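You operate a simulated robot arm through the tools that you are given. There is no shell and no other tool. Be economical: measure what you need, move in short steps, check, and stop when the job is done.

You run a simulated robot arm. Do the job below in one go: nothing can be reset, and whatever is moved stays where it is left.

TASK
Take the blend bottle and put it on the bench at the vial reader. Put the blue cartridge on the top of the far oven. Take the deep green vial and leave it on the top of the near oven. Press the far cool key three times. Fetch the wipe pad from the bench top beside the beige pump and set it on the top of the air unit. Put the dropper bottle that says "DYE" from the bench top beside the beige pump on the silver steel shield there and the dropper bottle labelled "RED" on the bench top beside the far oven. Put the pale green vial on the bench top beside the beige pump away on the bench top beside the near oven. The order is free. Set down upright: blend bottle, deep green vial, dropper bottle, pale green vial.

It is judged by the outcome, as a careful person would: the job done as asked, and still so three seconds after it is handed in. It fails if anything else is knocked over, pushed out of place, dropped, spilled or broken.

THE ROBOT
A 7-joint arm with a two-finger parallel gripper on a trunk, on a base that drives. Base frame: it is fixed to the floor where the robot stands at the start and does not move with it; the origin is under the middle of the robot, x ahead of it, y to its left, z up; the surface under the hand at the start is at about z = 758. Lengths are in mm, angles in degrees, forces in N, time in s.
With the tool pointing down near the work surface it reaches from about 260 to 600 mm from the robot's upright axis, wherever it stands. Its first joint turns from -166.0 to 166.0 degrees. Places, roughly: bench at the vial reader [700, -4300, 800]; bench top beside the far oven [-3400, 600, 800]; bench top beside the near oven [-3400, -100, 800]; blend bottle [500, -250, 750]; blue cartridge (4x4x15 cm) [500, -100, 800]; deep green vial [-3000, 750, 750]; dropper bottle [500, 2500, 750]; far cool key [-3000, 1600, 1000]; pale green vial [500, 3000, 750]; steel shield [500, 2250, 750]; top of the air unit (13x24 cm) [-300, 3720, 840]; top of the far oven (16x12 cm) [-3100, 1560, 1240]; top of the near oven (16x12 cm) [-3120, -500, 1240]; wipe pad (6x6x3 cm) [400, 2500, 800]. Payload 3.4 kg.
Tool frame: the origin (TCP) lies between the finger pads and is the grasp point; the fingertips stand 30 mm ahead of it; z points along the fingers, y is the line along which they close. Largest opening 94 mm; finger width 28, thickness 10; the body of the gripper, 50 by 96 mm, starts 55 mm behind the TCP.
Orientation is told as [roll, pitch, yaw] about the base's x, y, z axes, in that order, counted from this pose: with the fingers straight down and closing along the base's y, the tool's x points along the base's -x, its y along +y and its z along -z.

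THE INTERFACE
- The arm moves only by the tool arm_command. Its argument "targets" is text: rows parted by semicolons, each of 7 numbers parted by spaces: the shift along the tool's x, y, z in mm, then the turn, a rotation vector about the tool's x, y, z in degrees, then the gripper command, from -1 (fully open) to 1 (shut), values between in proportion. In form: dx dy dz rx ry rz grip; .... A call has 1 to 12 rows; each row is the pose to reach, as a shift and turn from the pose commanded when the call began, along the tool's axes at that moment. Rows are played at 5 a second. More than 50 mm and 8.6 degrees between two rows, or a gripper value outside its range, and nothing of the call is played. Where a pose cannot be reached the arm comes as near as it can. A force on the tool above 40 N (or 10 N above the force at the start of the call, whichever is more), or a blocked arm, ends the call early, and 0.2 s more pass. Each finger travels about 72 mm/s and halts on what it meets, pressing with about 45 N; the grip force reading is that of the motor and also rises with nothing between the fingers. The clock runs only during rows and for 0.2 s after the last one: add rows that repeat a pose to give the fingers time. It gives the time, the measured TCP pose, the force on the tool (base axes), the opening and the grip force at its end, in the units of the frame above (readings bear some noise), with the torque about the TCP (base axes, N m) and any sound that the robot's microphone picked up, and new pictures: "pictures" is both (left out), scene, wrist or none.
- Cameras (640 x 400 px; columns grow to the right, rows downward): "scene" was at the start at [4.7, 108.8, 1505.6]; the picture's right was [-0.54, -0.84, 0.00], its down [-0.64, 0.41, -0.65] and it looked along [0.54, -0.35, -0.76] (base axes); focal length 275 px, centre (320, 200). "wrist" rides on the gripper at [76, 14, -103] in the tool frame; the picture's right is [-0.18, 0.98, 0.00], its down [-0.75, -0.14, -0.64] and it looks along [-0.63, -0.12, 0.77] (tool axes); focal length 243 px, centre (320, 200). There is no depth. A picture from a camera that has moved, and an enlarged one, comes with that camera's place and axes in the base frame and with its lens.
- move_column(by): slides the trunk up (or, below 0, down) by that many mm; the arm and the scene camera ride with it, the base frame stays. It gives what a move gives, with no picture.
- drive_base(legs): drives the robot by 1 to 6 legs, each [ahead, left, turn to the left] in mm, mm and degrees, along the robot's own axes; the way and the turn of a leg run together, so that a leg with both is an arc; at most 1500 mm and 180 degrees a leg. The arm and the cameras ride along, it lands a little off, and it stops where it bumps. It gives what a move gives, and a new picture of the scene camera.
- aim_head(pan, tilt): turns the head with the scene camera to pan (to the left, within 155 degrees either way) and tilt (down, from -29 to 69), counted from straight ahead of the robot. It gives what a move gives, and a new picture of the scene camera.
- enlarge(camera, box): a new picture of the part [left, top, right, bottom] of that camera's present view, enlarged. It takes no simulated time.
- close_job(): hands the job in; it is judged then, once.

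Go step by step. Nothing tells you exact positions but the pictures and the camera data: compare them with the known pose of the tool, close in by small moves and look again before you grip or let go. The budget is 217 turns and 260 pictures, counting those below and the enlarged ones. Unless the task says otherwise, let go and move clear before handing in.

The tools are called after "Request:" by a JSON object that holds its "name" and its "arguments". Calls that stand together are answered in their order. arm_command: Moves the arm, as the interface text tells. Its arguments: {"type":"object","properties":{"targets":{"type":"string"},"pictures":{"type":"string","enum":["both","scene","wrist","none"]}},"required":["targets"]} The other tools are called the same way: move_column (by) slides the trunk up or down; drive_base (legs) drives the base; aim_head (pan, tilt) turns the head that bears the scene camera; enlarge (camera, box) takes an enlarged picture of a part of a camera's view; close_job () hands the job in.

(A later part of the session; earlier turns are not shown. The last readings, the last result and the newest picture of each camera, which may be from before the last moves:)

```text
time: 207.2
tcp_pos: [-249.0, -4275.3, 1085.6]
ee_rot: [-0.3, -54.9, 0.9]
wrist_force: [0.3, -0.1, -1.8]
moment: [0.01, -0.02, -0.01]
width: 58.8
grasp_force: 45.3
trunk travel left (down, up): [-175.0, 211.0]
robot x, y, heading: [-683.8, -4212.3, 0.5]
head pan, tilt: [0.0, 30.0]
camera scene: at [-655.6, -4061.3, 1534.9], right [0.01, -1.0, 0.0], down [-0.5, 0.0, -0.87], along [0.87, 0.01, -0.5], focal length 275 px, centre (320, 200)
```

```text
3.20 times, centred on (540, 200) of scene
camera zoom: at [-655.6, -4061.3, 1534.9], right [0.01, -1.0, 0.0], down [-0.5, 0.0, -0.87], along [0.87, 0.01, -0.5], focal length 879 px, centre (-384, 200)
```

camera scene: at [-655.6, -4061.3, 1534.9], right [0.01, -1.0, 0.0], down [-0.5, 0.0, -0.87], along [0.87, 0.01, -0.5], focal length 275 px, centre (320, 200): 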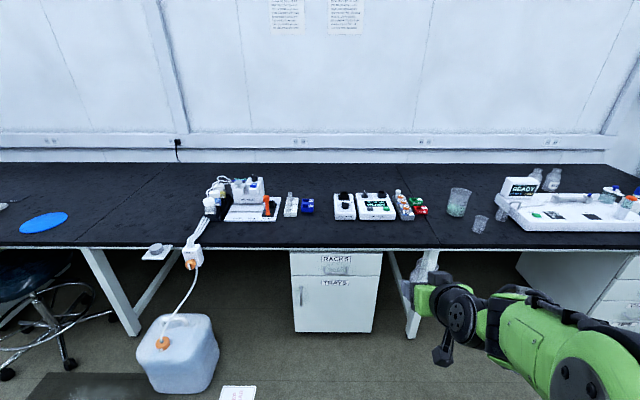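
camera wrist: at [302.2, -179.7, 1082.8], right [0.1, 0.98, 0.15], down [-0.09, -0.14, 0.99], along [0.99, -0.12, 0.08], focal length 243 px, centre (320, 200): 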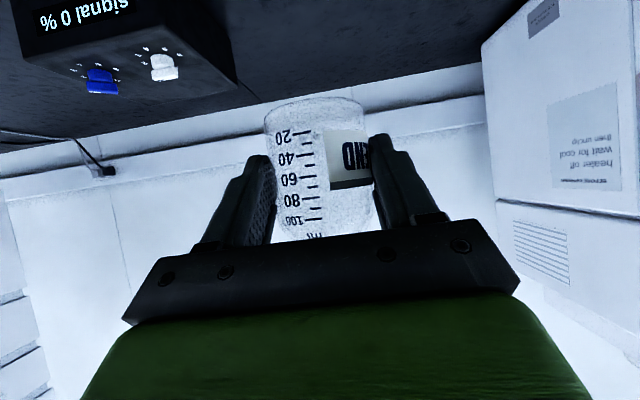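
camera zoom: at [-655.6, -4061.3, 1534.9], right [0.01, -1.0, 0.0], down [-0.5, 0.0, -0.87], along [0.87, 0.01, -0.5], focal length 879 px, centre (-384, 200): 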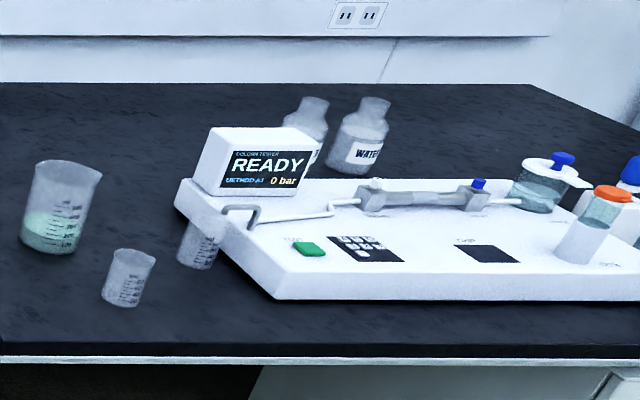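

The vial reader is at about (560,-4335) with free bench in front of it. I drive in so the bottle ends over about (420,-4325).

Request:
{"name": "drive_base", "arguments": {"legs": [[640, -40, 0]]}}

Request:
{"name": "aim_head", "arguments": {"pan": -5, "tilt": 50}}

```text
time: 210.8
tcp_pos: [401.8, -4311.9, 1086.7]
ee_rot: [-0.3, -55.0, 0.8]
wrist_force: [-0.1, 0.1, -0.9]
moment: [0.0, 0.05, 0.03]
width: 58.8
grasp_force: 45.1
trunk travel left (down, up): [-175.0, 211.0]
robot x, y, heading: [-32.4, -4247.7, 0.4]
head pan, tilt: [0.0, 30.0]
camera scene: at [-3.7, -4097.9, 1534.8], right [0.01, -1.0, 0.0], down [-0.5, 0.0, -0.87], along [0.87, 0.0, -0.5], focal length 275 px, centre (320, 200)
```

scene: 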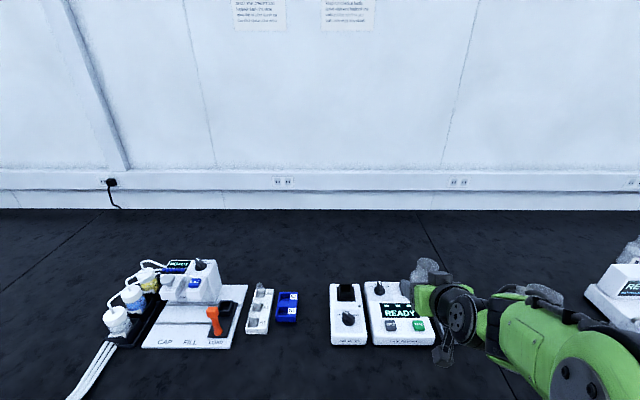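

```text
time: 211.6
tcp_pos: [401.1, -4313.3, 1085.9]
ee_rot: [-0.3, -55.0, 0.8]
wrist_force: [-0.6, 0.0, -0.8]
moment: [0.0, 0.05, 0.0]
width: 58.9
grasp_force: 44.6
trunk travel left (down, up): [-175.0, 211.0]
robot x, y, heading: [-34.8, -4250.5, 0.3]
head pan, tilt: [-5.0, 50.0]
camera scene: at [-18.1, -4104.6, 1505.4], right [-0.08, -1.0, 0.0], down [-0.76, 0.06, -0.64], along [0.64, -0.05, -0.77], focal length 275 px, centre (320, 200)
```

scene: 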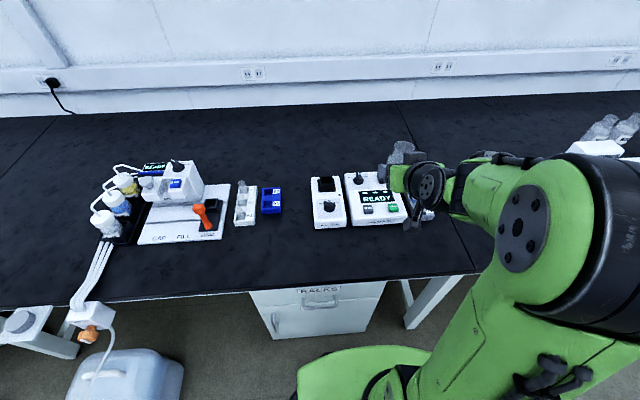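

Clear bench at about (410,-4313) below the bottle. Lowering vertically toward the bench.

Request:
{"name": "arm_command", "arguments": {"targets": "33 0 23 0 0 0 1; 66 0 46 0 0 0 1; 98 0 69 0 0 0 1; 131 0 92 0 0 0 1; 164 0 115 0 0 0 1; 197 0 138 0 0 0 1; 217 0 152 0 0 0 1; 217 0 152 0 0 0 1"}}

Request:
{"name": "enlarge", "arguments": {"camera": "scene", "box": [320, 150, 480, 290]}}

```text
time: 213.4
tcp_pos: [401.7, -4311.0, 820.7]
ee_rot: [-0.3, -55.0, 0.7]
wrist_force: [0.0, -0.1, -0.9]
moment: [-0.01, 0.04, 0.02]
width: 58.9
grasp_force: 44.7
trunk travel left (down, up): [-175.0, 211.0]
robot x, y, heading: [-36.3, -4246.1, 0.5]
head pan, tilt: [-5.0, 50.0]
camera scene: at [-18.2, -4104.5, 1505.3], right [-0.08, -1.0, 0.0], down [-0.76, 0.06, -0.64], along [0.64, -0.05, -0.77], focal length 275 px, centre (320, 200)
camera wrist: at [275.3, -4299.1, 818.6], right [0.1, 0.98, 0.15], down [-0.09, -0.14, 0.99], along [0.99, -0.11, 0.08], focal length 243 px, centre (320, 200)
```

scene: 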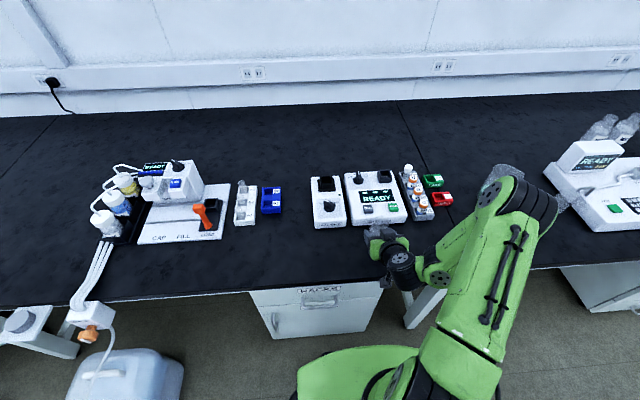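
wrist: 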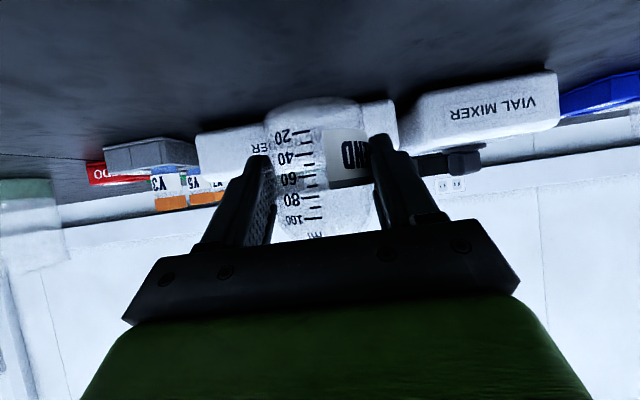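

```text
2.86 times, centred on (400, 220) of scene
camera zoom: at [-18.2, -4104.5, 1505.3], right [-0.08, -1.0, 0.0], down [-0.76, 0.06, -0.64], along [0.64, -0.05, -0.77], focal length 784 px, centre (91, 143)
```

zoom: 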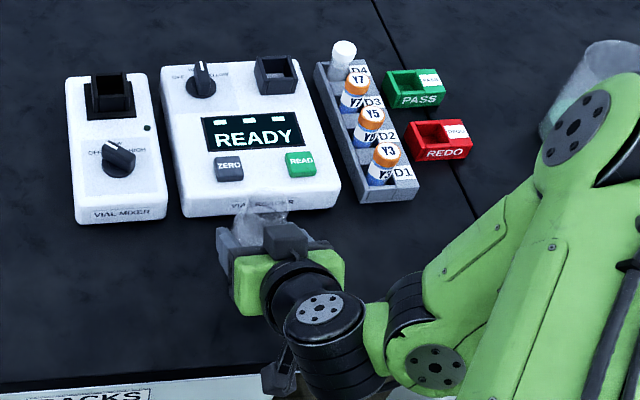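

Nearly down. Fine lowering until contact.

Request:
{"name": "arm_command", "arguments": {"targets": "4.1 0 2.9 0 0 0 1; 8.2 0 5.7 0 0 0 1; 11.5 0 8 0 0 0 1; 13.9 0 9.8 0 0 0 1; 16.4 0 11.5 0 0 0 1; 18 0 12.6 0 0 0 1; 19.7 0 13.8 0 0 0 1; 21.3 0 14.9 0 0 0 1; 23 0 16 0 0 0 1"}}

```text
time: 215.4
tcp_pos: [402.3, -4312.8, 798.1]
ee_rot: [-0.1, -55.4, 0.4]
wrist_force: [2.9, -1.0, 33.2]
moment: [-0.09, 0.23, -0.02]
width: 58.7
grasp_force: 44.9
trunk travel left (down, up): [-175.0, 211.0]
robot x, y, heading: [-36.1, -4247.7, 0.2]
head pan, tilt: [-5.0, 50.0]
camera scene: at [-21.2, -4104.4, 1505.6], right [-0.08, -1.0, 0.0], down [-0.76, 0.06, -0.64], along [0.64, -0.05, -0.76], focal length 275 px, centre (320, 200)
camera wrist: at [275.4, -4300.0, 792.6], right [0.1, 0.98, 0.15], down [-0.1, -0.14, 0.98], along [0.99, -0.11, 0.09], focal length 243 px, centre (320, 200)
```

scene: 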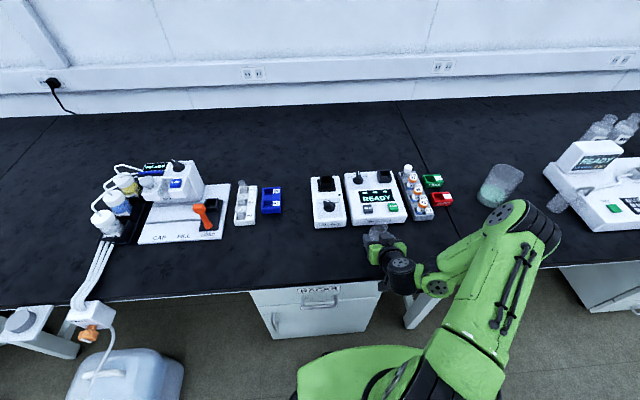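
wrist: 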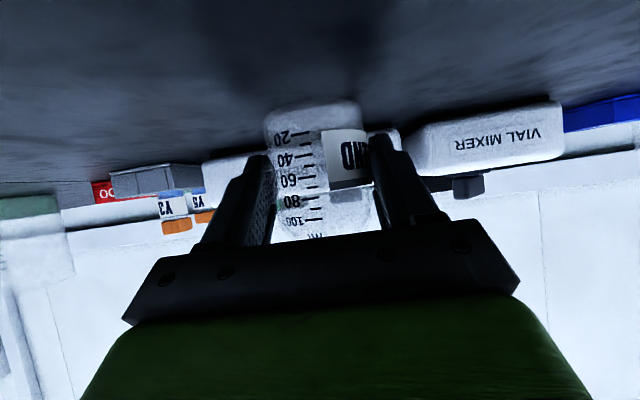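

Contact. Easing off 2–3 mm and opening slowly.

Request:
{"name": "arm_command", "arguments": {"targets": "-1.8 0 -1.3 0 0 0 1; -1.8 0 -1.3 0 0 0 0.2; -1.8 0 -1.3 0 0 0 -0.3; -1.8 0 -1.3 0 0 0 -0.45; -1.8 0 -1.3 0 0 0 -0.6; -1.8 0 -1.3 0 0 0 -0.7; -1.8 0 -1.3 0 0 0 -0.7"}}

```text
time: 217.0
tcp_pos: [401.7, -4313.1, 797.7]
ee_rot: [-0.3, -55.0, 0.8]
wrist_force: [0.7, 0.6, 0.5]
moment: [0.02, -0.01, -0.01]
width: 80.1
grasp_force: 0.1
trunk travel left (down, up): [-175.0, 211.0]
robot x, y, heading: [-35.5, -4246.1, 0.3]
head pan, tilt: [-5.0, 50.0]
camera scene: at [-18.3, -4104.7, 1505.3], right [-0.08, -1.0, 0.0], down [-0.76, 0.06, -0.64], along [0.64, -0.05, -0.77], focal length 275 px, centre (320, 200)
camera wrist: at [274.7, -4300.7, 792.3], right [0.1, 0.98, 0.15], down [-0.09, -0.14, 0.99], along [0.99, -0.11, 0.08], focal length 243 px, centre (320, 200)
```

scene: 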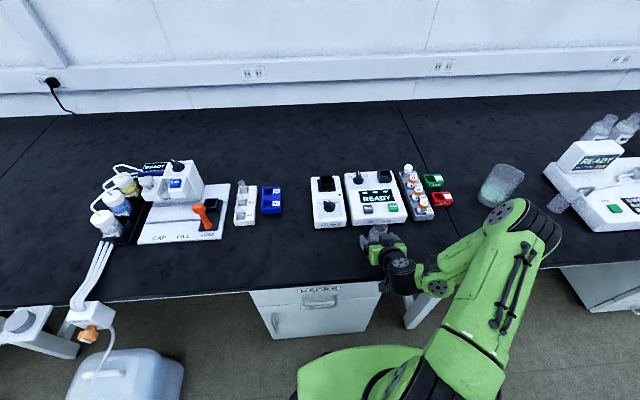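
wrist: 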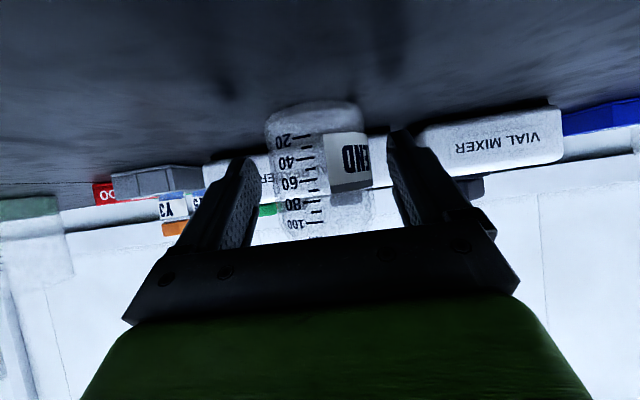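

The bottle stands free between the fingers. I retreat by driving the base straight back.

Request:
{"name": "drive_base", "arguments": {"legs": [[-350, 0, 0]]}}

Request:
{"name": "enlarge", "arguments": {"camera": "scene", "box": [280, 60, 480, 220]}}

```text
time: 219.3
tcp_pos: [48.7, -4316.3, 796.7]
ee_rot: [-0.2, -55.1, 0.4]
wrist_force: [0.4, 0.1, -0.1]
moment: [-0.01, -0.02, -0.02]
width: 80.0
grasp_force: 0.0
trunk travel left (down, up): [-175.0, 211.0]
robot x, y, heading: [-385.3, -4247.1, 0.1]
head pan, tilt: [-5.0, 50.0]
camera scene: at [-370.0, -4105.5, 1505.3], right [-0.09, -1.0, 0.0], down [-0.76, 0.07, -0.64], along [0.64, -0.06, -0.77], focal length 275 px, centre (320, 200)
```

scene: 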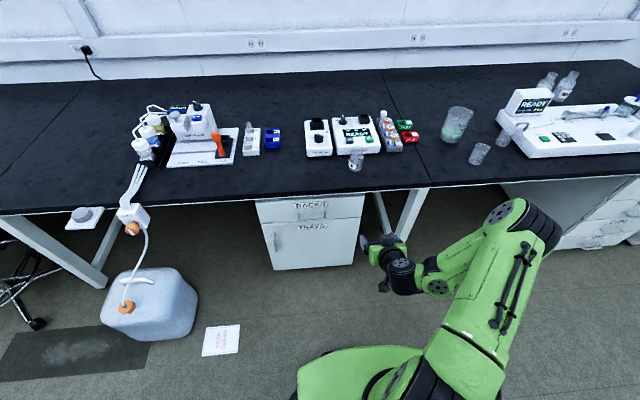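

```text
2.50 times, centred on (380, 140) of scene
camera zoom: at [-370.0, -4105.5, 1505.3], right [-0.09, -1.0, 0.0], down [-0.76, 0.07, -0.64], along [0.64, -0.06, -0.77], focal length 686 px, centre (170, 350)
```

zoom: 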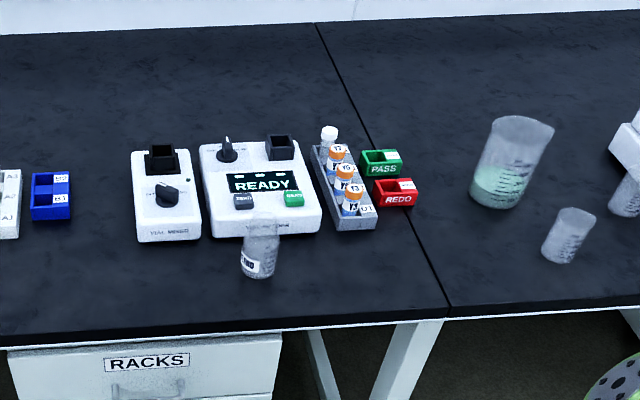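

The bottle stands upright at the vial reader. I raise the arm back to its normal posture, then set out for the pump bench.

Request:
{"name": "arm_command", "arguments": {"targets": "-33 0 -23 0 0 0 -1; -66 0 -46 0 0 0 -1; -98 0 -69 0 0 0 -1; -131 0 -92 0 0 0 -1; -164 0 -115 0 0 0 -1; -197 0 -138 0 0 0 -1; -230 0 -161 0 0 0 -1; -250 0 -175 0 0 0 -1; -250 0 -175 0 0 0 -1", "pictures": "none"}}

Request:
{"name": "arm_command", "arguments": {"targets": "0 0 -4 0 7 0 -1; 2 0 -8 0 14 0 -1; 6 0 -12 0 21 0 -1; 10 0 -16 0 28 0 -1; 14 0 -20 0 35 0 -1; 18 0 -24 0 42 0 -1; 22 0 -28 0 49 0 -1; 26 0 -32 0 55 0 -1; 26 0 -32 0 55 0 -1", "pictures": "scene"}}

```text
time: 221.3
tcp_pos: [50.5, -4315.0, 1101.6]
ee_rot: [-0.4, -55.0, 0.4]
wrist_force: [-0.1, 0.6, 0.6]
moment: [0.02, -0.02, 0.03]
width: 94.0
grasp_force: 0.0
trunk travel left (down, up): [-175.0, 211.0]
robot x, y, heading: [-386.6, -4248.7, -0.0]
head pan, tilt: [-5.0, 50.0]
```

```text
time: 223.3
tcp_pos: [7.6, -4315.8, 1096.9]
ee_rot: [-0.2, 0.1, 0.1]
wrist_force: [0.1, -0.1, 1.2]
moment: [0.0, -0.02, -0.03]
width: 94.2
grasp_force: 0.0
trunk travel left (down, up): [-175.0, 211.0]
robot x, y, heading: [-386.0, -4246.7, -0.0]
head pan, tilt: [-5.0, 50.0]
camera scene: at [-369.2, -4105.5, 1505.3], right [-0.09, -1.0, 0.0], down [-0.76, 0.07, -0.64], along [0.64, -0.06, -0.77], focal length 275 px, centre (320, 200)
```

scene: 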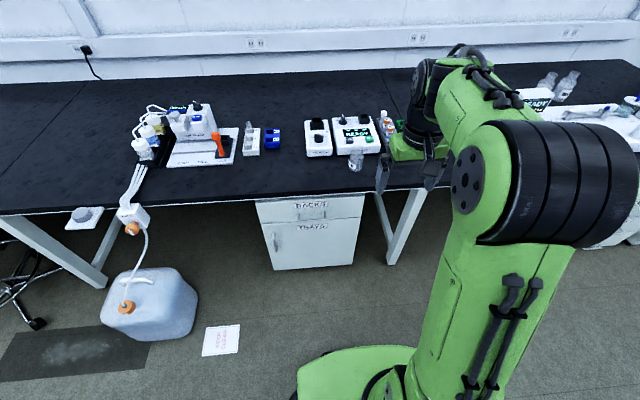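

Arm normal again. Driving back out and left along the aisle toward y ≈ 2400.

Request:
{"name": "drive_base", "arguments": {"legs": [[-400, 0, 0], [0, 1500, 0], [0, 1500, 0], [0, 1500, 0], [0, 1500, 0]]}}

Request:
{"name": "aim_head", "arguments": {"pan": 45, "tilt": 25}}

```text
time: 253.8
tcp_pos: [-334.4, 1652.5, 1099.1]
ee_rot: [-0.2, -0.1, -0.3]
wrist_force: [0.7, -0.5, -0.6]
moment: [-0.02, 0.01, -0.01]
width: 94.1
grasp_force: 0.1
trunk travel left (down, up): [-175.0, 211.0]
robot x, y, heading: [-726.2, 1721.9, -0.5]
head pan, tilt: [-5.0, 50.0]
camera scene: at [-709.5, 1864.8, 1505.3], right [-0.1, -1.0, 0.0], down [-0.76, 0.07, -0.64], along [0.64, -0.06, -0.77], focal length 275 px, centre (320, 200)
```

scene: 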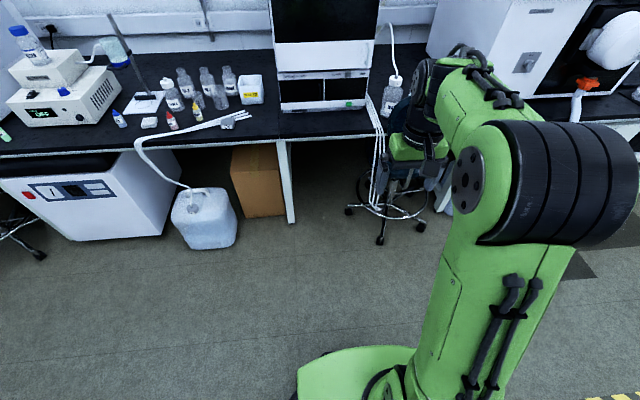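

```text
time: 255.0
tcp_pos: [-334.8, 1651.2, 1099.1]
ee_rot: [-0.2, 0.0, -0.3]
wrist_force: [0.2, 1.1, -0.2]
moment: [-0.02, 0.05, 0.0]
width: 93.7
grasp_force: 0.0
trunk travel left (down, up): [-175.0, 211.0]
robot x, y, heading: [-729.2, 1720.1, -0.5]
head pan, tilt: [45.0, 25.0]
camera scene: at [-720.4, 1936.4, 1542.8], right [0.7, -0.71, 0.0], down [-0.3, -0.3, -0.91], along [0.65, 0.63, -0.42], focal length 275 px, centre (320, 200)
```

scene: 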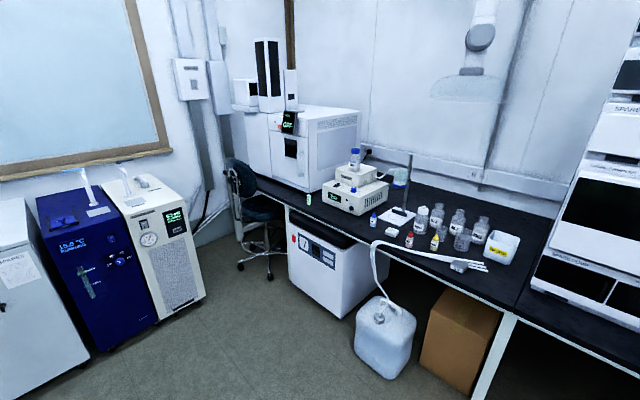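

I see the pump bench: dropper bottles (blue, red, yellow), beige pump, pale green vial. Enlarging for labels.

Request:
{"name": "enlarge", "arguments": {"camera": "scene", "box": [280, 160, 520, 310]}}

Request:
{"name": "enlarge", "arguments": {"camera": "scene", "box": [20, 140, 220, 340]}}

```text
2.67 times, centred on (400, 235) of scene
camera zoom: at [-720.4, 1936.4, 1542.8], right [0.7, -0.71, 0.0], down [-0.3, -0.3, -0.91], along [0.65, 0.63, -0.42], focal length 732 px, centre (107, 107)
```

zoom: 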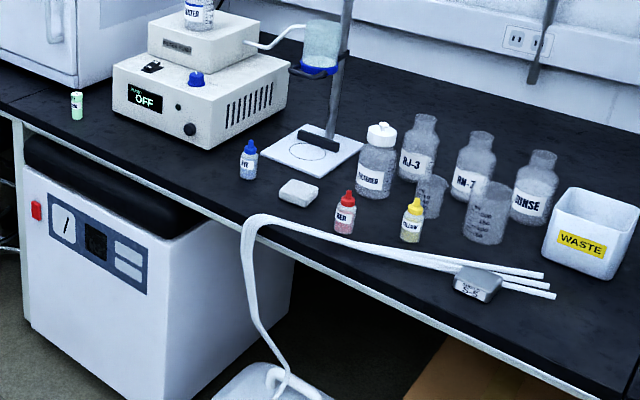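

```text
2.00 times, centred on (120, 240) of scene
camera zoom: at [-720.4, 1936.4, 1542.8], right [0.7, -0.71, 0.0], down [-0.3, -0.3, -0.91], along [0.65, 0.63, -0.42], focal length 549 px, centre (720, 120)
```

zoom: 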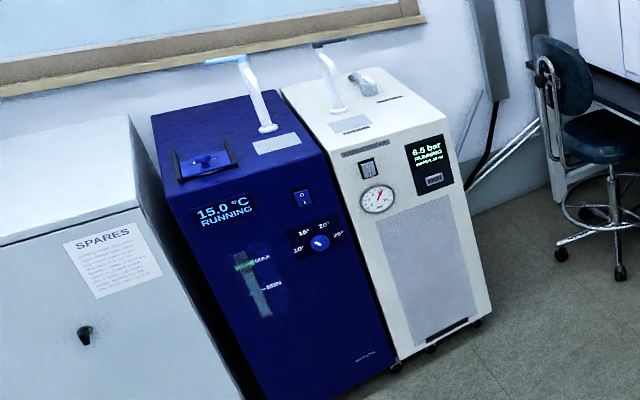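

Identified: blue dropper ("DYE") near (454,2658), RED near (409,2413), wipe pad near (451,2538), steel shield near (407,2175), pale vial near (403,3129); a jug stands on the floor in front. I move closer to look.

Request:
{"name": "drive_base", "arguments": {"legs": [[350, 850, 0]]}}

Request:
{"name": "aim_head", "arguments": {"pan": -5, "tilt": 60}}

```text
time: 259.8
tcp_pos: [21.8, 2510.0, 1097.6]
ee_rot: [-0.3, 0.0, 0.1]
wrist_force: [-0.2, -0.3, 0.2]
moment: [-0.04, 0.01, -0.03]
width: 94.0
grasp_force: 0.0
trunk travel left (down, up): [-175.0, 211.0]
robot x, y, heading: [-371.0, 2573.9, -0.0]
head pan, tilt: [45.0, 25.0]
camera scene: at [-366.1, 2792.3, 1542.7], right [0.71, -0.71, 0.0], down [-0.3, -0.3, -0.91], along [0.64, 0.64, -0.42], focal length 275 px, centre (320, 200)
```

scene: 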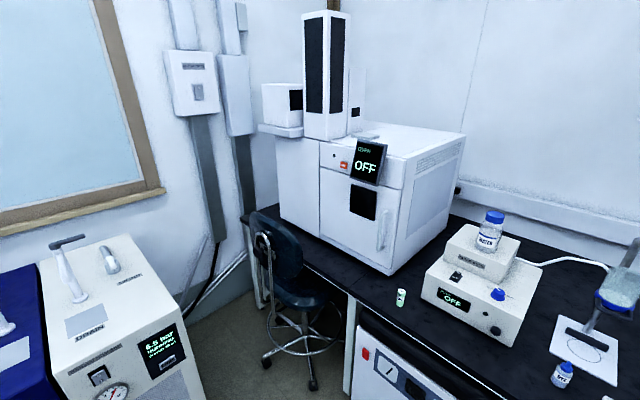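

```text
time: 261.0
tcp_pos: [21.3, 2510.6, 1098.5]
ee_rot: [-0.2, 0.1, 0.1]
wrist_force: [-0.1, 1.0, 0.5]
moment: [0.01, 0.01, -0.01]
width: 93.9
grasp_force: 0.1
trunk travel left (down, up): [-175.0, 211.0]
robot x, y, heading: [-373.8, 2575.4, -0.1]
head pan, tilt: [-5.0, 60.0]
camera scene: at [-365.1, 2720.9, 1492.8], right [-0.09, -1.0, 0.0], down [-0.86, 0.08, -0.5], along [0.5, -0.04, -0.87], focal length 275 px, centre (320, 200)
```

scene: 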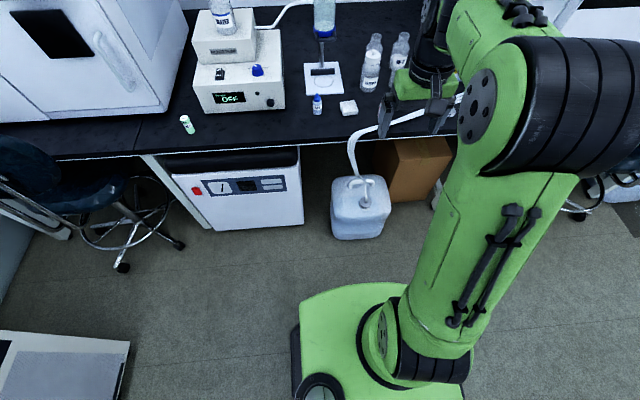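

The jug's front is at x ≈ 220 and my base reaches 250 ahead, so I stand at x ≈ -60. Driving in and looking with the wrist camera.

Request:
{"name": "drive_base", "arguments": {"legs": [[308, 0, 0]]}}

Request:
{"name": "arm_command", "arguments": {"targets": "-20 20 0 0 0 0 -1; -40 40 0 0 0 0 -1; -40 40 0 0 0 0 -1", "pictures": "wrist"}}

```text
time: 263.1
tcp_pos: [318.5, 2509.2, 1097.9]
ee_rot: [-0.1, 0.1, 0.2]
wrist_force: [1.6, 0.3, 0.4]
moment: [-0.01, 0.02, -0.04]
width: 94.4
grasp_force: 0.0
trunk travel left (down, up): [-175.0, 211.0]
robot x, y, heading: [-77.1, 2577.4, -0.1]
head pan, tilt: [-5.0, 60.0]
stopped in leg 1: the robot was blocked; the commanded pose is now the measured one
camera scene: at [-68.6, 2720.4, 1492.8], right [-0.09, -1.0, 0.0], down [-0.86, 0.08, -0.5], along [0.5, -0.04, -0.87], focal length 275 px, centre (320, 200)
```

scene: 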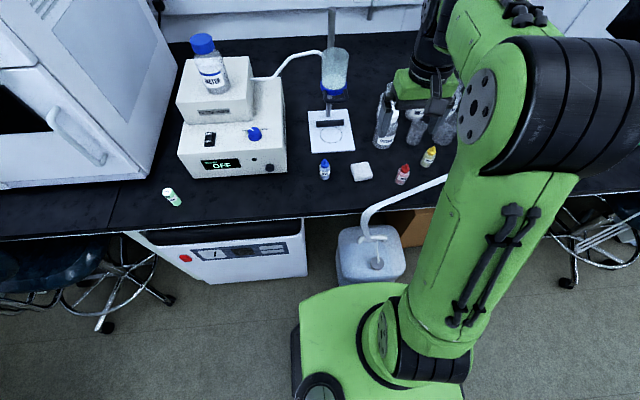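

```text
time: 263.9
tcp_pos: [355.1, 2552.1, 1095.8]
ee_rot: [-0.2, 0.0, 0.1]
wrist_force: [-0.7, -0.7, 0.3]
moment: [-0.03, 0.02, -0.01]
width: 93.9
grasp_force: 0.0
trunk travel left (down, up): [-175.0, 211.0]
robot x, y, heading: [-75.9, 2577.3, -0.1]
head pan, tilt: [-5.0, 60.0]
camera wrist: at [280.9, 2564.8, 1199.8], right [0.18, 0.98, 0.0], down [0.75, -0.14, 0.64], along [0.63, -0.12, -0.77], focal length 243 px, centre (320, 200)
```

wrist: 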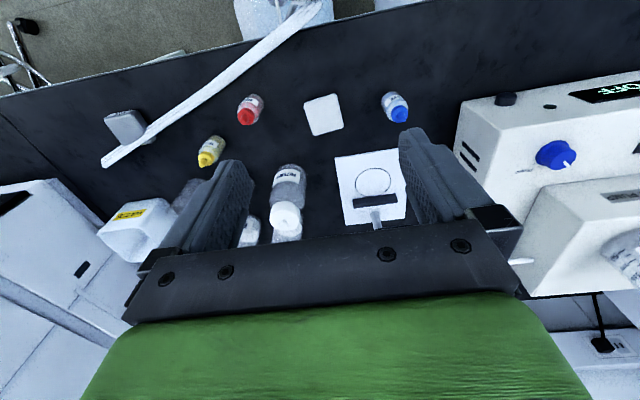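

Bumped lightly (the jug); I ease the base back 20 mm. The pad is at about (437,2540), aligned with the axes; moving above it.

Request:
{"name": "drive_base", "arguments": {"legs": [[-20, 0, 0]]}}

Request:
{"name": "arm_command", "arguments": {"targets": "-25 -3 40 0 0 0 -1; -50 -6 80 0 0 0 -1; -75 -9 120 0 0 0 -1; -98 -12 160 0 0 0 -1; -98 -12 180 0 0 0 -1; -98 -12 180 0 0 0 -1", "pictures": "wrist"}}

Request:
{"name": "enlarge", "arguments": {"camera": "scene", "box": [280, 130, 480, 310]}}

```text
time: 264.6
tcp_pos: [335.8, 2550.6, 1097.7]
ee_rot: [-0.3, -0.1, 0.1]
wrist_force: [0.3, -0.6, 0.5]
moment: [0.0, -0.01, -0.02]
width: 94.0
grasp_force: 0.0
trunk travel left (down, up): [-175.0, 211.0]
robot x, y, heading: [-98.6, 2574.8, -0.3]
head pan, tilt: [-5.0, 60.0]
camera scene: at [-91.1, 2720.4, 1492.8], right [-0.09, -1.0, 0.0], down [-0.86, 0.08, -0.5], along [0.5, -0.04, -0.87], focal length 275 px, centre (320, 200)
```

scene: 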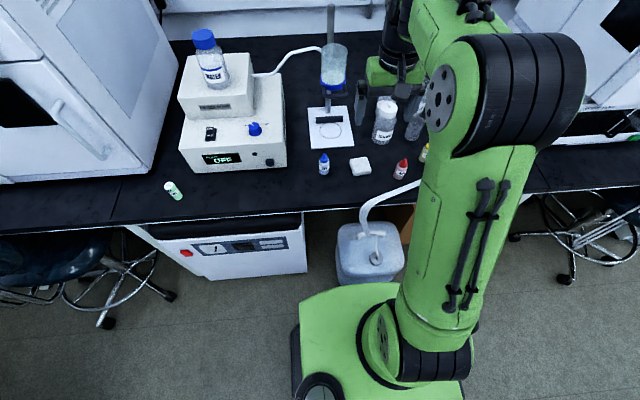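

```text
time: 266.0
tcp_pos: [434.3, 2538.4, 918.1]
ee_rot: [-0.2, 0.0, 0.1]
wrist_force: [-0.1, -0.6, 0.6]
moment: [-0.01, 0.0, -0.02]
width: 94.2
grasp_force: 0.1
trunk travel left (down, up): [-175.0, 211.0]
robot x, y, heading: [-94.7, 2577.3, 0.0]
head pan, tilt: [-5.0, 60.0]
camera wrist: at [359.6, 2552.4, 1019.5], right [0.18, 0.98, 0.0], down [0.75, -0.14, 0.64], along [0.63, -0.12, -0.77], focal length 243 px, centre (320, 200)
```

wrist: 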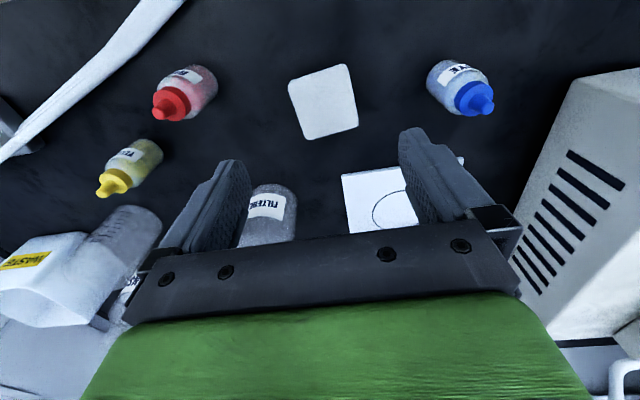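

```text
2.22 times, centred on (380, 220) of scene
camera zoom: at [-89.2, 2720.5, 1492.8], right [-0.09, -1.0, 0.0], down [-0.86, 0.08, -0.5], along [0.5, -0.04, -0.87], focal length 610 px, centre (187, 156)
```

zoom: 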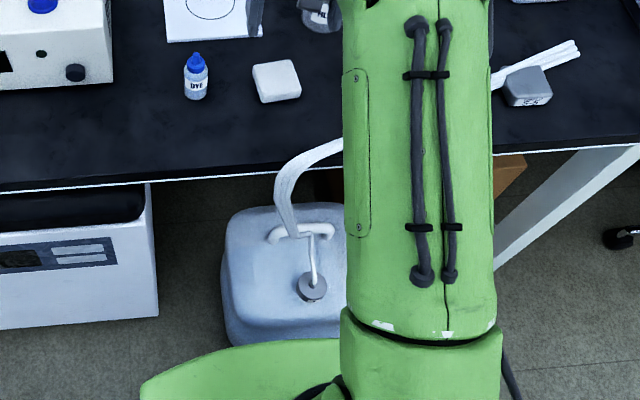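

The pad is right below. Descending with fingers either side of it.

Request:
{"name": "arm_command", "arguments": {"targets": "0 2 40 0 0 -2 -1; 0 3 80 0 0 -4 -1; 0 3 105 0 0 -4 -1; 0 3 123 0 0 -4 -1; 0 3 123 0 0 -4 -1", "pictures": "wrist"}}

```text
time: 267.2
tcp_pos: [434.0, 2540.4, 794.3]
ee_rot: [-0.2, 0.1, 4.1]
wrist_force: [0.0, -0.3, -0.1]
moment: [-0.02, 0.03, -0.02]
width: 94.2
grasp_force: 0.1
trunk travel left (down, up): [-175.0, 211.0]
robot x, y, heading: [-98.6, 2575.0, -0.3]
head pan, tilt: [-5.0, 60.0]
camera wrist: at [358.4, 2548.9, 897.0], right [0.11, 0.99, 0.0], down [0.76, -0.08, 0.64], along [0.64, -0.08, -0.77], focal length 243 px, centre (320, 200)
```

wrist: 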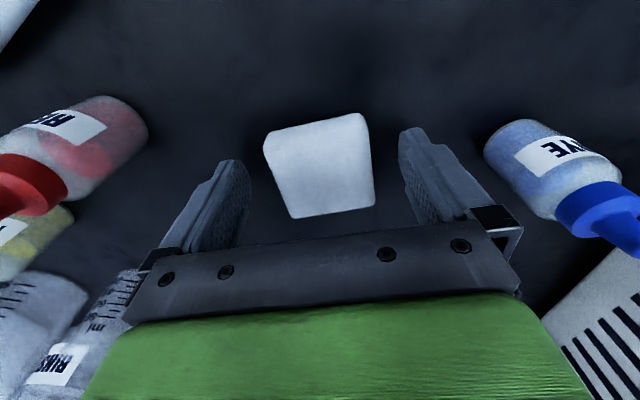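

Centred. Closing and lifting.

Request:
{"name": "arm_command", "arguments": {"targets": "0 0 0 0 0 0 -0.4; 0 0 0 0 0 0 0.2; 0 0 0 0 0 0 1; 0 0 0 0 0 0 1; 0 0 0 0 0 0 1; 0 0 -10 0 0 0 1; 0 0 -25 0 0 0 1; 0 0 -50 0 0 0 1; 0 0 -85 0 0 0 1; 0 0 -120 0 0 0 1; 0 0 -155 0 0 0 1; 0 0 -190 0 0 0 1", "pictures": "wrist"}}

```text
time: 269.8
tcp_pos: [432.8, 2542.0, 984.0]
ee_rot: [-0.1, 0.0, 4.1]
wrist_force: [0.4, -1.3, 0.2]
moment: [-0.01, 0.0, 0.0]
width: 58.2
grasp_force: 44.9
trunk travel left (down, up): [-175.0, 211.0]
robot x, y, heading: [-96.0, 2576.6, -0.3]
head pan, tilt: [-5.0, 60.0]
camera wrist: at [357.4, 2551.2, 1087.1], right [0.11, 0.99, 0.0], down [0.76, -0.09, 0.64], along [0.64, -0.08, -0.77], focal length 243 px, centre (320, 200)
```

wrist: 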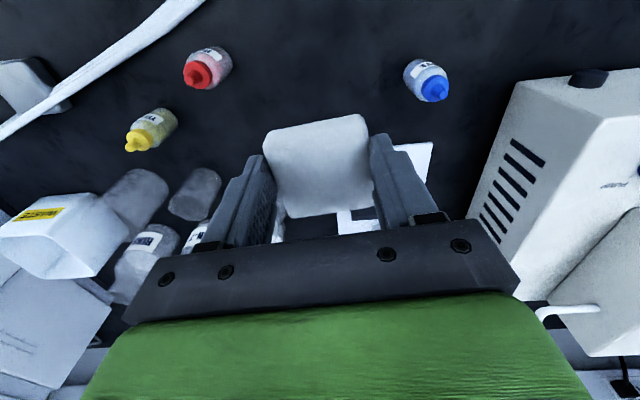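

Pad held. Retracting the arm, then driving to face the air unit (turn left 90°).

Request:
{"name": "arm_command", "arguments": {"targets": "15 0 -20 0 0 1 1; 40 0 -35 0 0 2 1; 65 0 -50 0 0 3 1; 90 0 -60 0 0 4 1; 90 0 -60 0 0 4 1", "pictures": "none"}}

Request:
{"name": "drive_base", "arguments": {"legs": [[-320, 0, 0], [0, 0, 90], [430, -60, 0]]}}

Request:
{"name": "aim_head", "arguments": {"pan": 0, "tilt": 45}}

```text
time: 271.0
tcp_pos: [344.5, 2537.0, 1043.4]
ee_rot: [-0.2, 0.0, 0.1]
wrist_force: [-1.5, -0.3, -0.5]
moment: [-0.01, -0.01, 0.0]
width: 58.3
grasp_force: 45.0
trunk travel left (down, up): [-175.0, 211.0]
robot x, y, heading: [-97.8, 2572.2, -0.1]
head pan, tilt: [-5.0, 60.0]
```

```text
time: 279.2
tcp_pos: [-285.9, 3443.2, 1042.9]
ee_rot: [-0.2, 0.0, 88.3]
wrist_force: [-0.5, 0.5, -0.5]
moment: [0.01, 0.03, 0.0]
width: 58.3
grasp_force: 44.8
trunk travel left (down, up): [-175.0, 211.0]
robot x, y, heading: [-334.1, 3004.5, 88.2]
head pan, tilt: [-5.0, 60.0]
camera scene: at [-484.1, 3014.0, 1492.8], right [0.99, -0.12, 0.0], down [-0.1, -0.86, -0.5], along [0.06, 0.5, -0.87], focal length 275 px, centre (320, 200)
```

scene: 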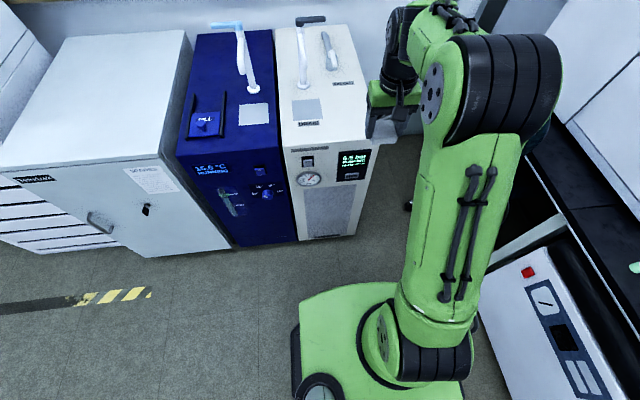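

```text
time: 279.9
tcp_pos: [-284.6, 3442.8, 1043.9]
ee_rot: [-0.2, 0.0, 88.3]
wrist_force: [-0.1, -0.6, -0.2]
moment: [-0.03, 0.01, 0.0]
width: 58.3
grasp_force: 44.7
trunk travel left (down, up): [-175.0, 211.0]
robot x, y, heading: [-338.0, 3005.3, 88.3]
head pan, tilt: [0.0, 45.0]
camera scene: at [-489.5, 3028.1, 1512.2], right [1.0, -0.03, 0.0], down [-0.02, -0.71, -0.71], along [0.02, 0.71, -0.71], focal length 275 px, centre (320, 200)
```

scene: 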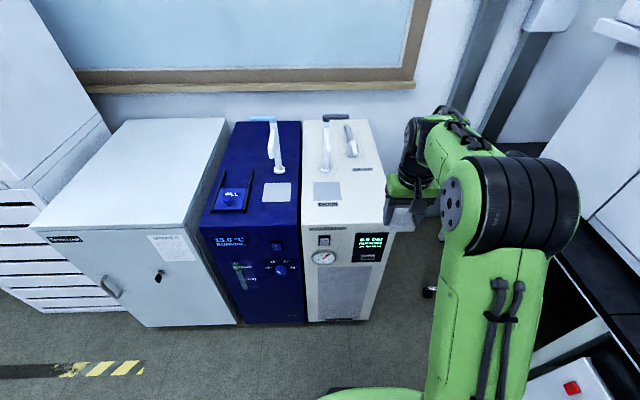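

The air unit's free top patch is around (-310,3710), right of the label and pipe. Driving 200 mm ahead and looking with the wrist camera.

Request:
{"name": "drive_base", "arguments": {"legs": [[195, 10, 0]]}}

Request:
{"name": "arm_command", "arguments": {"targets": "0 0 0 0 0 0 1", "pictures": "wrist"}}

```text
time: 281.5
tcp_pos: [-288.7, 3641.0, 1042.5]
ee_rot: [-0.1, 0.2, 88.1]
wrist_force: [-0.1, 0.7, -1.4]
moment: [-0.03, 0.01, -0.01]
width: 58.3
grasp_force: 44.9
trunk travel left (down, up): [-175.0, 211.0]
robot x, y, heading: [-342.8, 3200.2, 88.1]
head pan, tilt: [0.0, 45.0]
camera scene: at [-492.7, 3226.3, 1512.2], right [1.0, -0.04, 0.0], down [-0.03, -0.71, -0.71], along [0.03, 0.71, -0.71], focal length 275 px, centre (320, 200)
```

scene: 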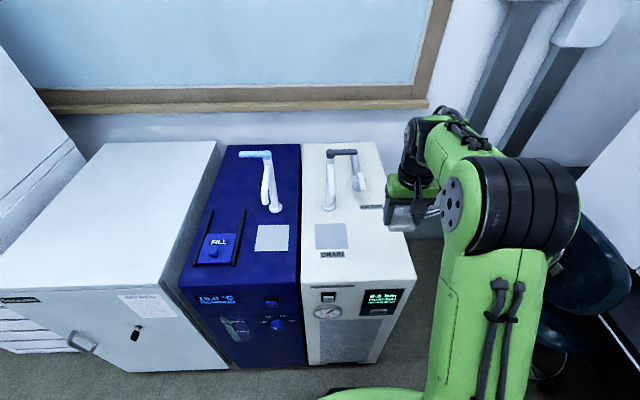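

```text
time: 281.9
tcp_pos: [-288.2, 3639.6, 1042.9]
ee_rot: [-0.2, 0.1, 88.1]
wrist_force: [0.4, 0.1, 0.0]
moment: [-0.02, 0.01, 0.0]
width: 58.4
grasp_force: 44.6
trunk travel left (down, up): [-175.0, 211.0]
robot x, y, heading: [-338.5, 3198.4, 88.1]
head pan, tilt: [0.0, 45.0]
camera wrist: at [-303.9, 3562.7, 1145.5], right [-0.98, 0.22, 0.0], down [0.16, 0.75, 0.64], along [0.14, 0.63, -0.77], focal length 243 px, centre (320, 200)
```

wrist: 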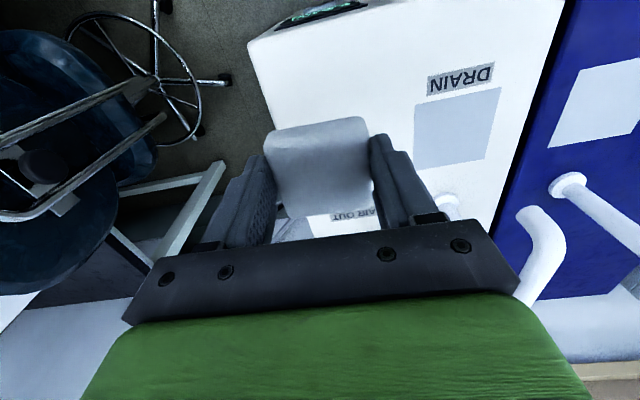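

The free patch is x -396…-204, y 3580…3830. Moving over (-300,3705) and lowering.

Request:
{"name": "arm_command", "arguments": {"targets": "-32 7 0 0 0 0 1; -65 14 0 0 0 0 1; -65 14 40 0 0 0 1; -65 14 80 0 0 0 1; -65 14 120 0 0 0 1; -65 14 148 0 0 0 1; -65 14 148 0 0 0 1"}}

```text
time: 283.5
tcp_pos: [-296.7, 3703.1, 893.8]
ee_rot: [-0.2, 0.0, 88.1]
wrist_force: [-0.1, -0.3, -0.7]
moment: [-0.02, 0.02, -0.03]
width: 58.3
grasp_force: 45.1
trunk travel left (down, up): [-175.0, 211.0]
robot x, y, heading: [-344.0, 3198.3, 88.2]
head pan, tilt: [0.0, 45.0]
camera scene: at [-492.7, 3224.5, 1512.3], right [1.0, -0.04, 0.0], down [-0.03, -0.71, -0.71], along [0.03, 0.71, -0.71], focal length 275 px, centre (320, 200)
camera wrist: at [-314.0, 3627.6, 996.1], right [-0.98, 0.22, 0.0], down [0.16, 0.75, 0.64], along [0.14, 0.63, -0.77], focal length 243 px, centre (320, 200)
```

scene: 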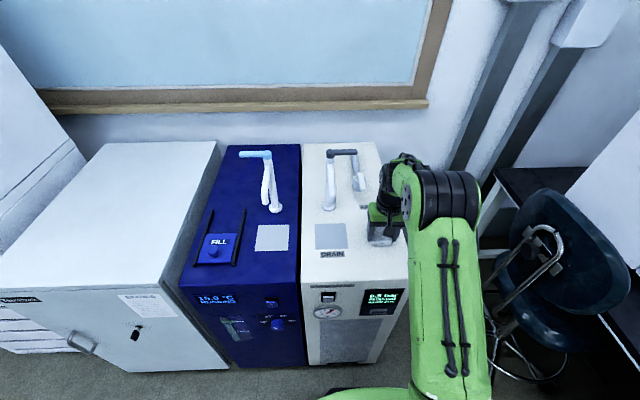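
wrist: 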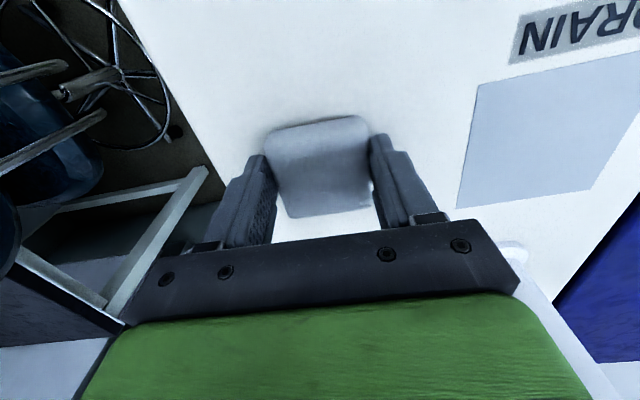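

Shifting 12 mm inward and lowering in fine steps.

Request:
{"name": "arm_command", "arguments": {"targets": "0 12 0 0 0 0 1; 0 12 6 0 0 0 1; 0 12 10 0 0 0 1; 0 12 12 0 0 0 1; 0 12 14 0 0 0 1; 0 12 16 0 0 0 1; 0 12 18 0 0 0 1; 0 12 20 0 0 0 1; 0 12 22 0 0 0 1; 0 12 24 0 0 0 1", "pictures": "wrist"}}

```text
time: 284.5
tcp_pos: [-311.8, 3704.4, 889.1]
ee_rot: [-0.1, -0.6, 88.1]
wrist_force: [0.0, -7.1, 17.8]
moment: [-0.71, 0.15, 0.02]
width: 58.3
grasp_force: 44.8
trunk travel left (down, up): [-175.0, 211.0]
robot x, y, heading: [-339.7, 3197.5, 88.1]
head pan, tilt: [0.0, 45.0]
stopped in row 5: the force on the tool passed its limit at 44 N (the readings are from after the stop); the commanded pose is now the measured one
camera wrist: at [-327.0, 3627.2, 990.7], right [-0.98, 0.22, 0.0], down [0.16, 0.74, 0.65], along [0.14, 0.64, -0.76], focal length 243 px, centre (320, 200)
```

wrist: 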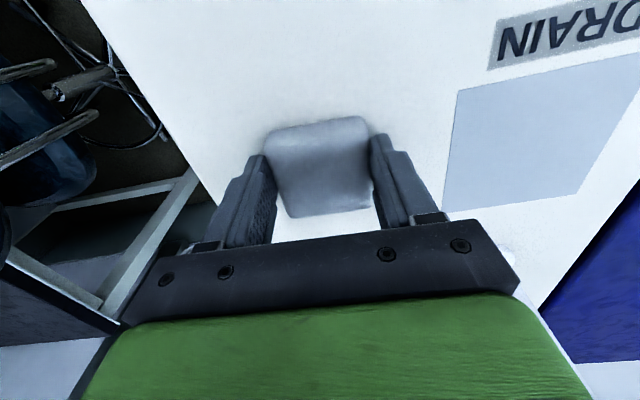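

Contact at z ≈ 889. Opening and rising.

Request:
{"name": "arm_command", "arguments": {"targets": "0 0 0 0 0 0 0.4; 0 0 0 0 0 0 -0.2; 0 0 0 0 0 0 -0.7; 0 0 0 0 0 0 -1; 0 0 -20 0 0 0 -1; 0 0 -55 0 0 0 -1; 10 0 -95 0 0 0 -1; 20 0 -135 0 0 0 -1; 40 0 -170 0 0 0 -1; 60 0 -190 0 0 0 -1; 60 0 -190 0 0 0 -1"}}

```text
time: 286.9
tcp_pos: [-313.2, 3645.9, 1074.7]
ee_rot: [-0.2, -0.5, 88.1]
wrist_force: [-0.5, -0.5, -0.8]
moment: [0.02, -0.01, 0.0]
width: 94.0
grasp_force: 0.0
trunk travel left (down, up): [-175.0, 211.0]
robot x, y, heading: [-340.6, 3198.9, 88.2]
head pan, tilt: [0.0, 45.0]
camera scene: at [-492.6, 3225.2, 1512.2], right [1.0, -0.04, 0.0], down [-0.03, -0.71, -0.71], along [0.03, 0.71, -0.71], focal length 275 px, centre (320, 200)
camera wrist: at [-330.4, 3569.2, 1176.6], right [-0.98, 0.22, 0.0], down [0.16, 0.74, 0.65], along [0.14, 0.63, -0.76], focal length 243 px, centre (320, 200)
```

scene: 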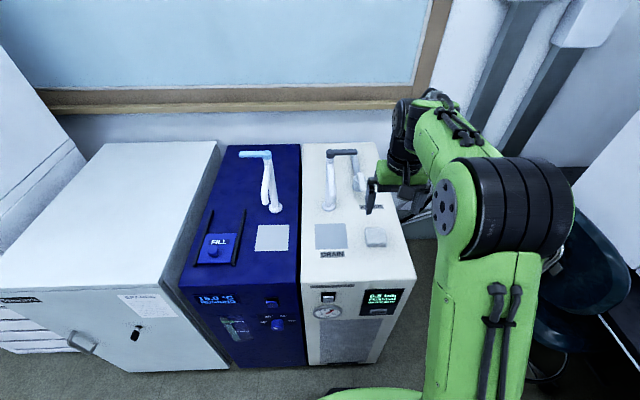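
wrist: 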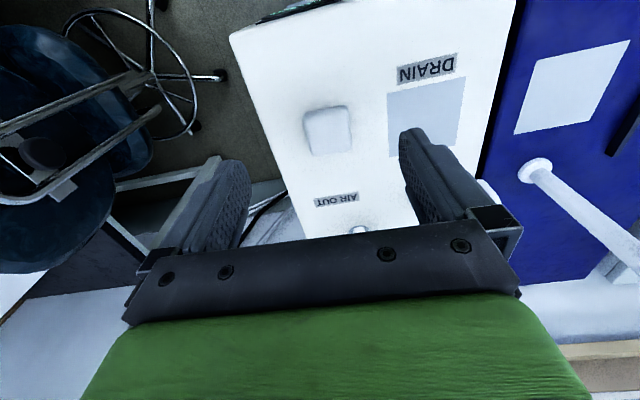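

The pad lies on the air unit. Returning to the pump bench for the DYE bottle.

Request:
{"name": "drive_base", "arguments": {"legs": [[-450, 0, 0], [0, 0, -88.2], [230, -110, 0]]}}

Request:
{"name": "aim_head", "arguments": {"pan": -5, "tilt": 60}}

Request:
{"name": "arm_command", "arguments": {"targets": "0 0 0 0 0 0 -1", "pictures": "wrist"}}

```text
time: 294.9
tcp_pos: [322.6, 2609.2, 1073.4]
ee_rot: [-0.2, -0.5, -0.5]
wrist_force: [-0.5, 0.5, -0.2]
moment: [0.0, 0.02, 0.02]
width: 94.0
grasp_force: 0.0
trunk travel left (down, up): [-175.0, 211.0]
robot x, y, heading: [-126.9, 2624.6, -0.6]
head pan, tilt: [0.0, 45.0]
camera scene: at [-101.7, 2774.8, 1512.3], right [-0.01, -1.0, 0.0], down [-0.71, 0.01, -0.71], along [0.71, -0.01, -0.71], focal length 275 px, centre (320, 200)
```

scene: 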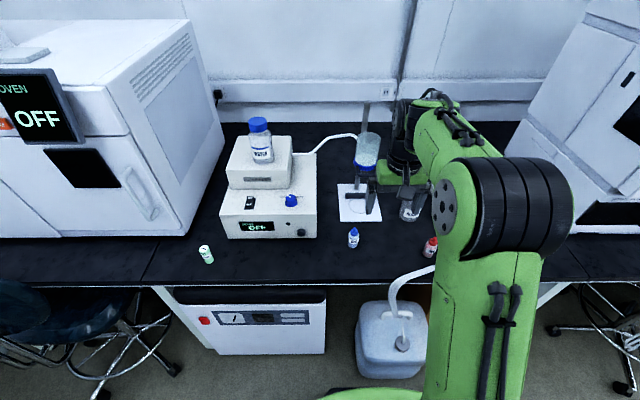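

```text
time: 295.7
tcp_pos: [322.1, 2609.9, 1074.6]
ee_rot: [-0.2, -0.5, -0.5]
wrist_force: [-0.2, 0.7, 0.3]
moment: [-0.01, 0.02, 0.0]
width: 94.1
grasp_force: 0.1
trunk travel left (down, up): [-175.0, 211.0]
robot x, y, heading: [-125.0, 2624.7, -0.9]
head pan, tilt: [-5.0, 60.0]
camera scene: at [-117.9, 2769.8, 1492.8], right [-0.1, -1.0, 0.0], down [-0.86, 0.08, -0.5], along [0.5, -0.05, -0.87], focal length 275 px, centre (320, 200)
```

scene: 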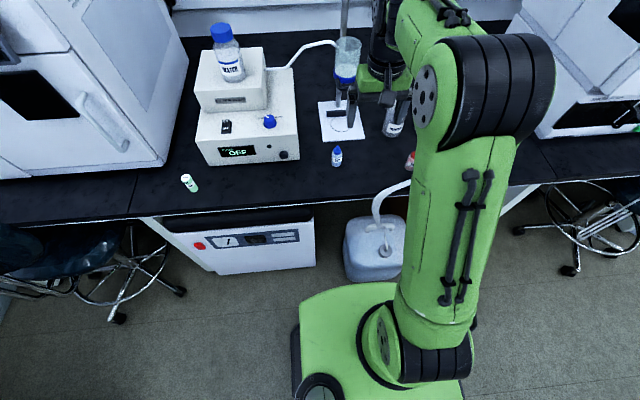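

```text
time: 296.1
tcp_pos: [322.8, 2608.2, 1075.4]
ee_rot: [-0.2, -0.4, -0.5]
wrist_force: [-1.2, -0.2, 0.7]
moment: [0.0, 0.01, 0.01]
width: 94.2
grasp_force: 0.1
trunk travel left (down, up): [-175.0, 211.0]
robot x, y, heading: [-126.2, 2626.8, -0.8]
head pan, tilt: [-5.0, 60.0]
camera wrist: at [246.1, 2624.1, 1176.4], right [0.19, 0.98, 0.0], down [0.75, -0.14, 0.65], along [0.64, -0.13, -0.76], focal length 243 px, centre (320, 200)
```

wrist: 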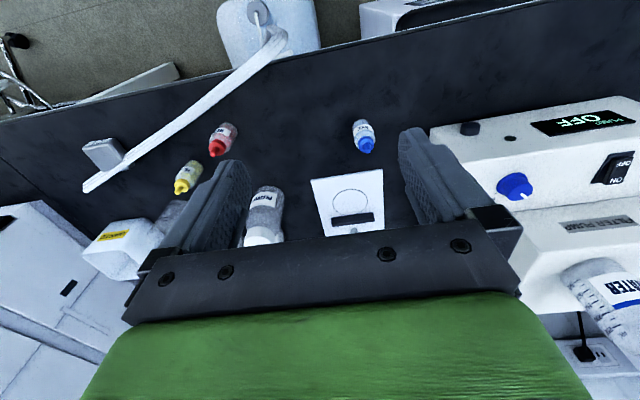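

DYE bottle at about (439,2657). Moving above it for a closer look.

Request:
{"name": "arm_command", "arguments": {"targets": "-30 12 35 0 0 0 -1; -60 24 70 0 0 0 -0.7; -88 36 105 0 0 0 -0.4; -112 47 140 0 0 0 -0.3; -112 47 140 0 0 0 -0.3", "pictures": "wrist"}}

Request:
{"name": "enlarge", "arguments": {"camera": "wrist", "box": [240, 60, 420, 220]}}

```text
time: 297.3
tcp_pos: [436.7, 2653.3, 936.8]
ee_rot: [-0.2, -0.6, -0.5]
wrist_force: [-0.1, 0.3, -0.4]
moment: [0.0, -0.01, 0.03]
width: 61.0
grasp_force: 0.0
trunk travel left (down, up): [-175.0, 211.0]
robot x, y, heading: [-124.9, 2624.6, -0.4]
head pan, tilt: [-5.0, 60.0]
camera wrist: at [361.1, 2669.2, 1037.8], right [0.19, 0.98, 0.0], down [0.75, -0.14, 0.65], along [0.64, -0.13, -0.76], focal length 243 px, centre (320, 200)
```

wrist: 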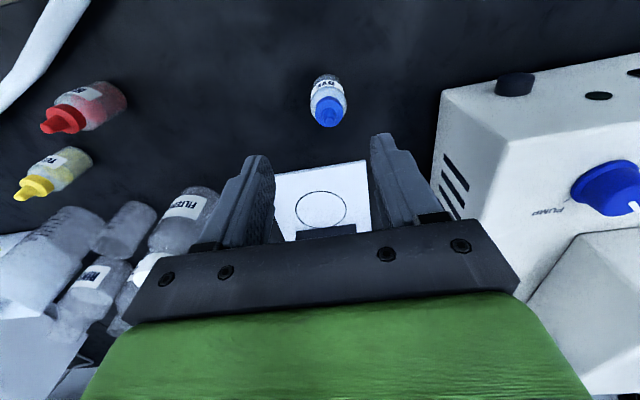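

```text
2.50 times, centred on (330, 140) of wrist
camera zoom: at [361.1, 2669.2, 1037.8], right [0.19, 0.98, 0.0], down [0.75, -0.14, 0.65], along [0.64, -0.13, -0.76], focal length 606 px, centre (295, 350)
```

zoom: 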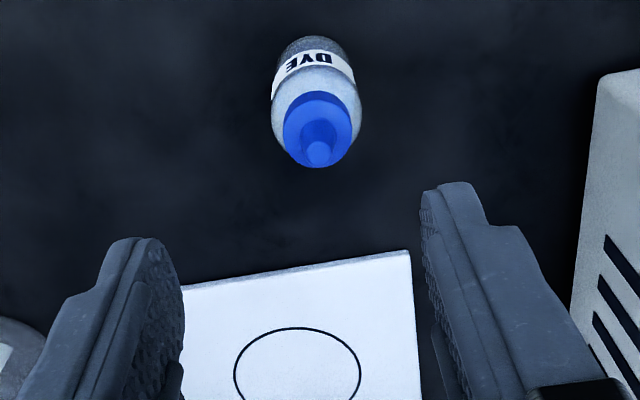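

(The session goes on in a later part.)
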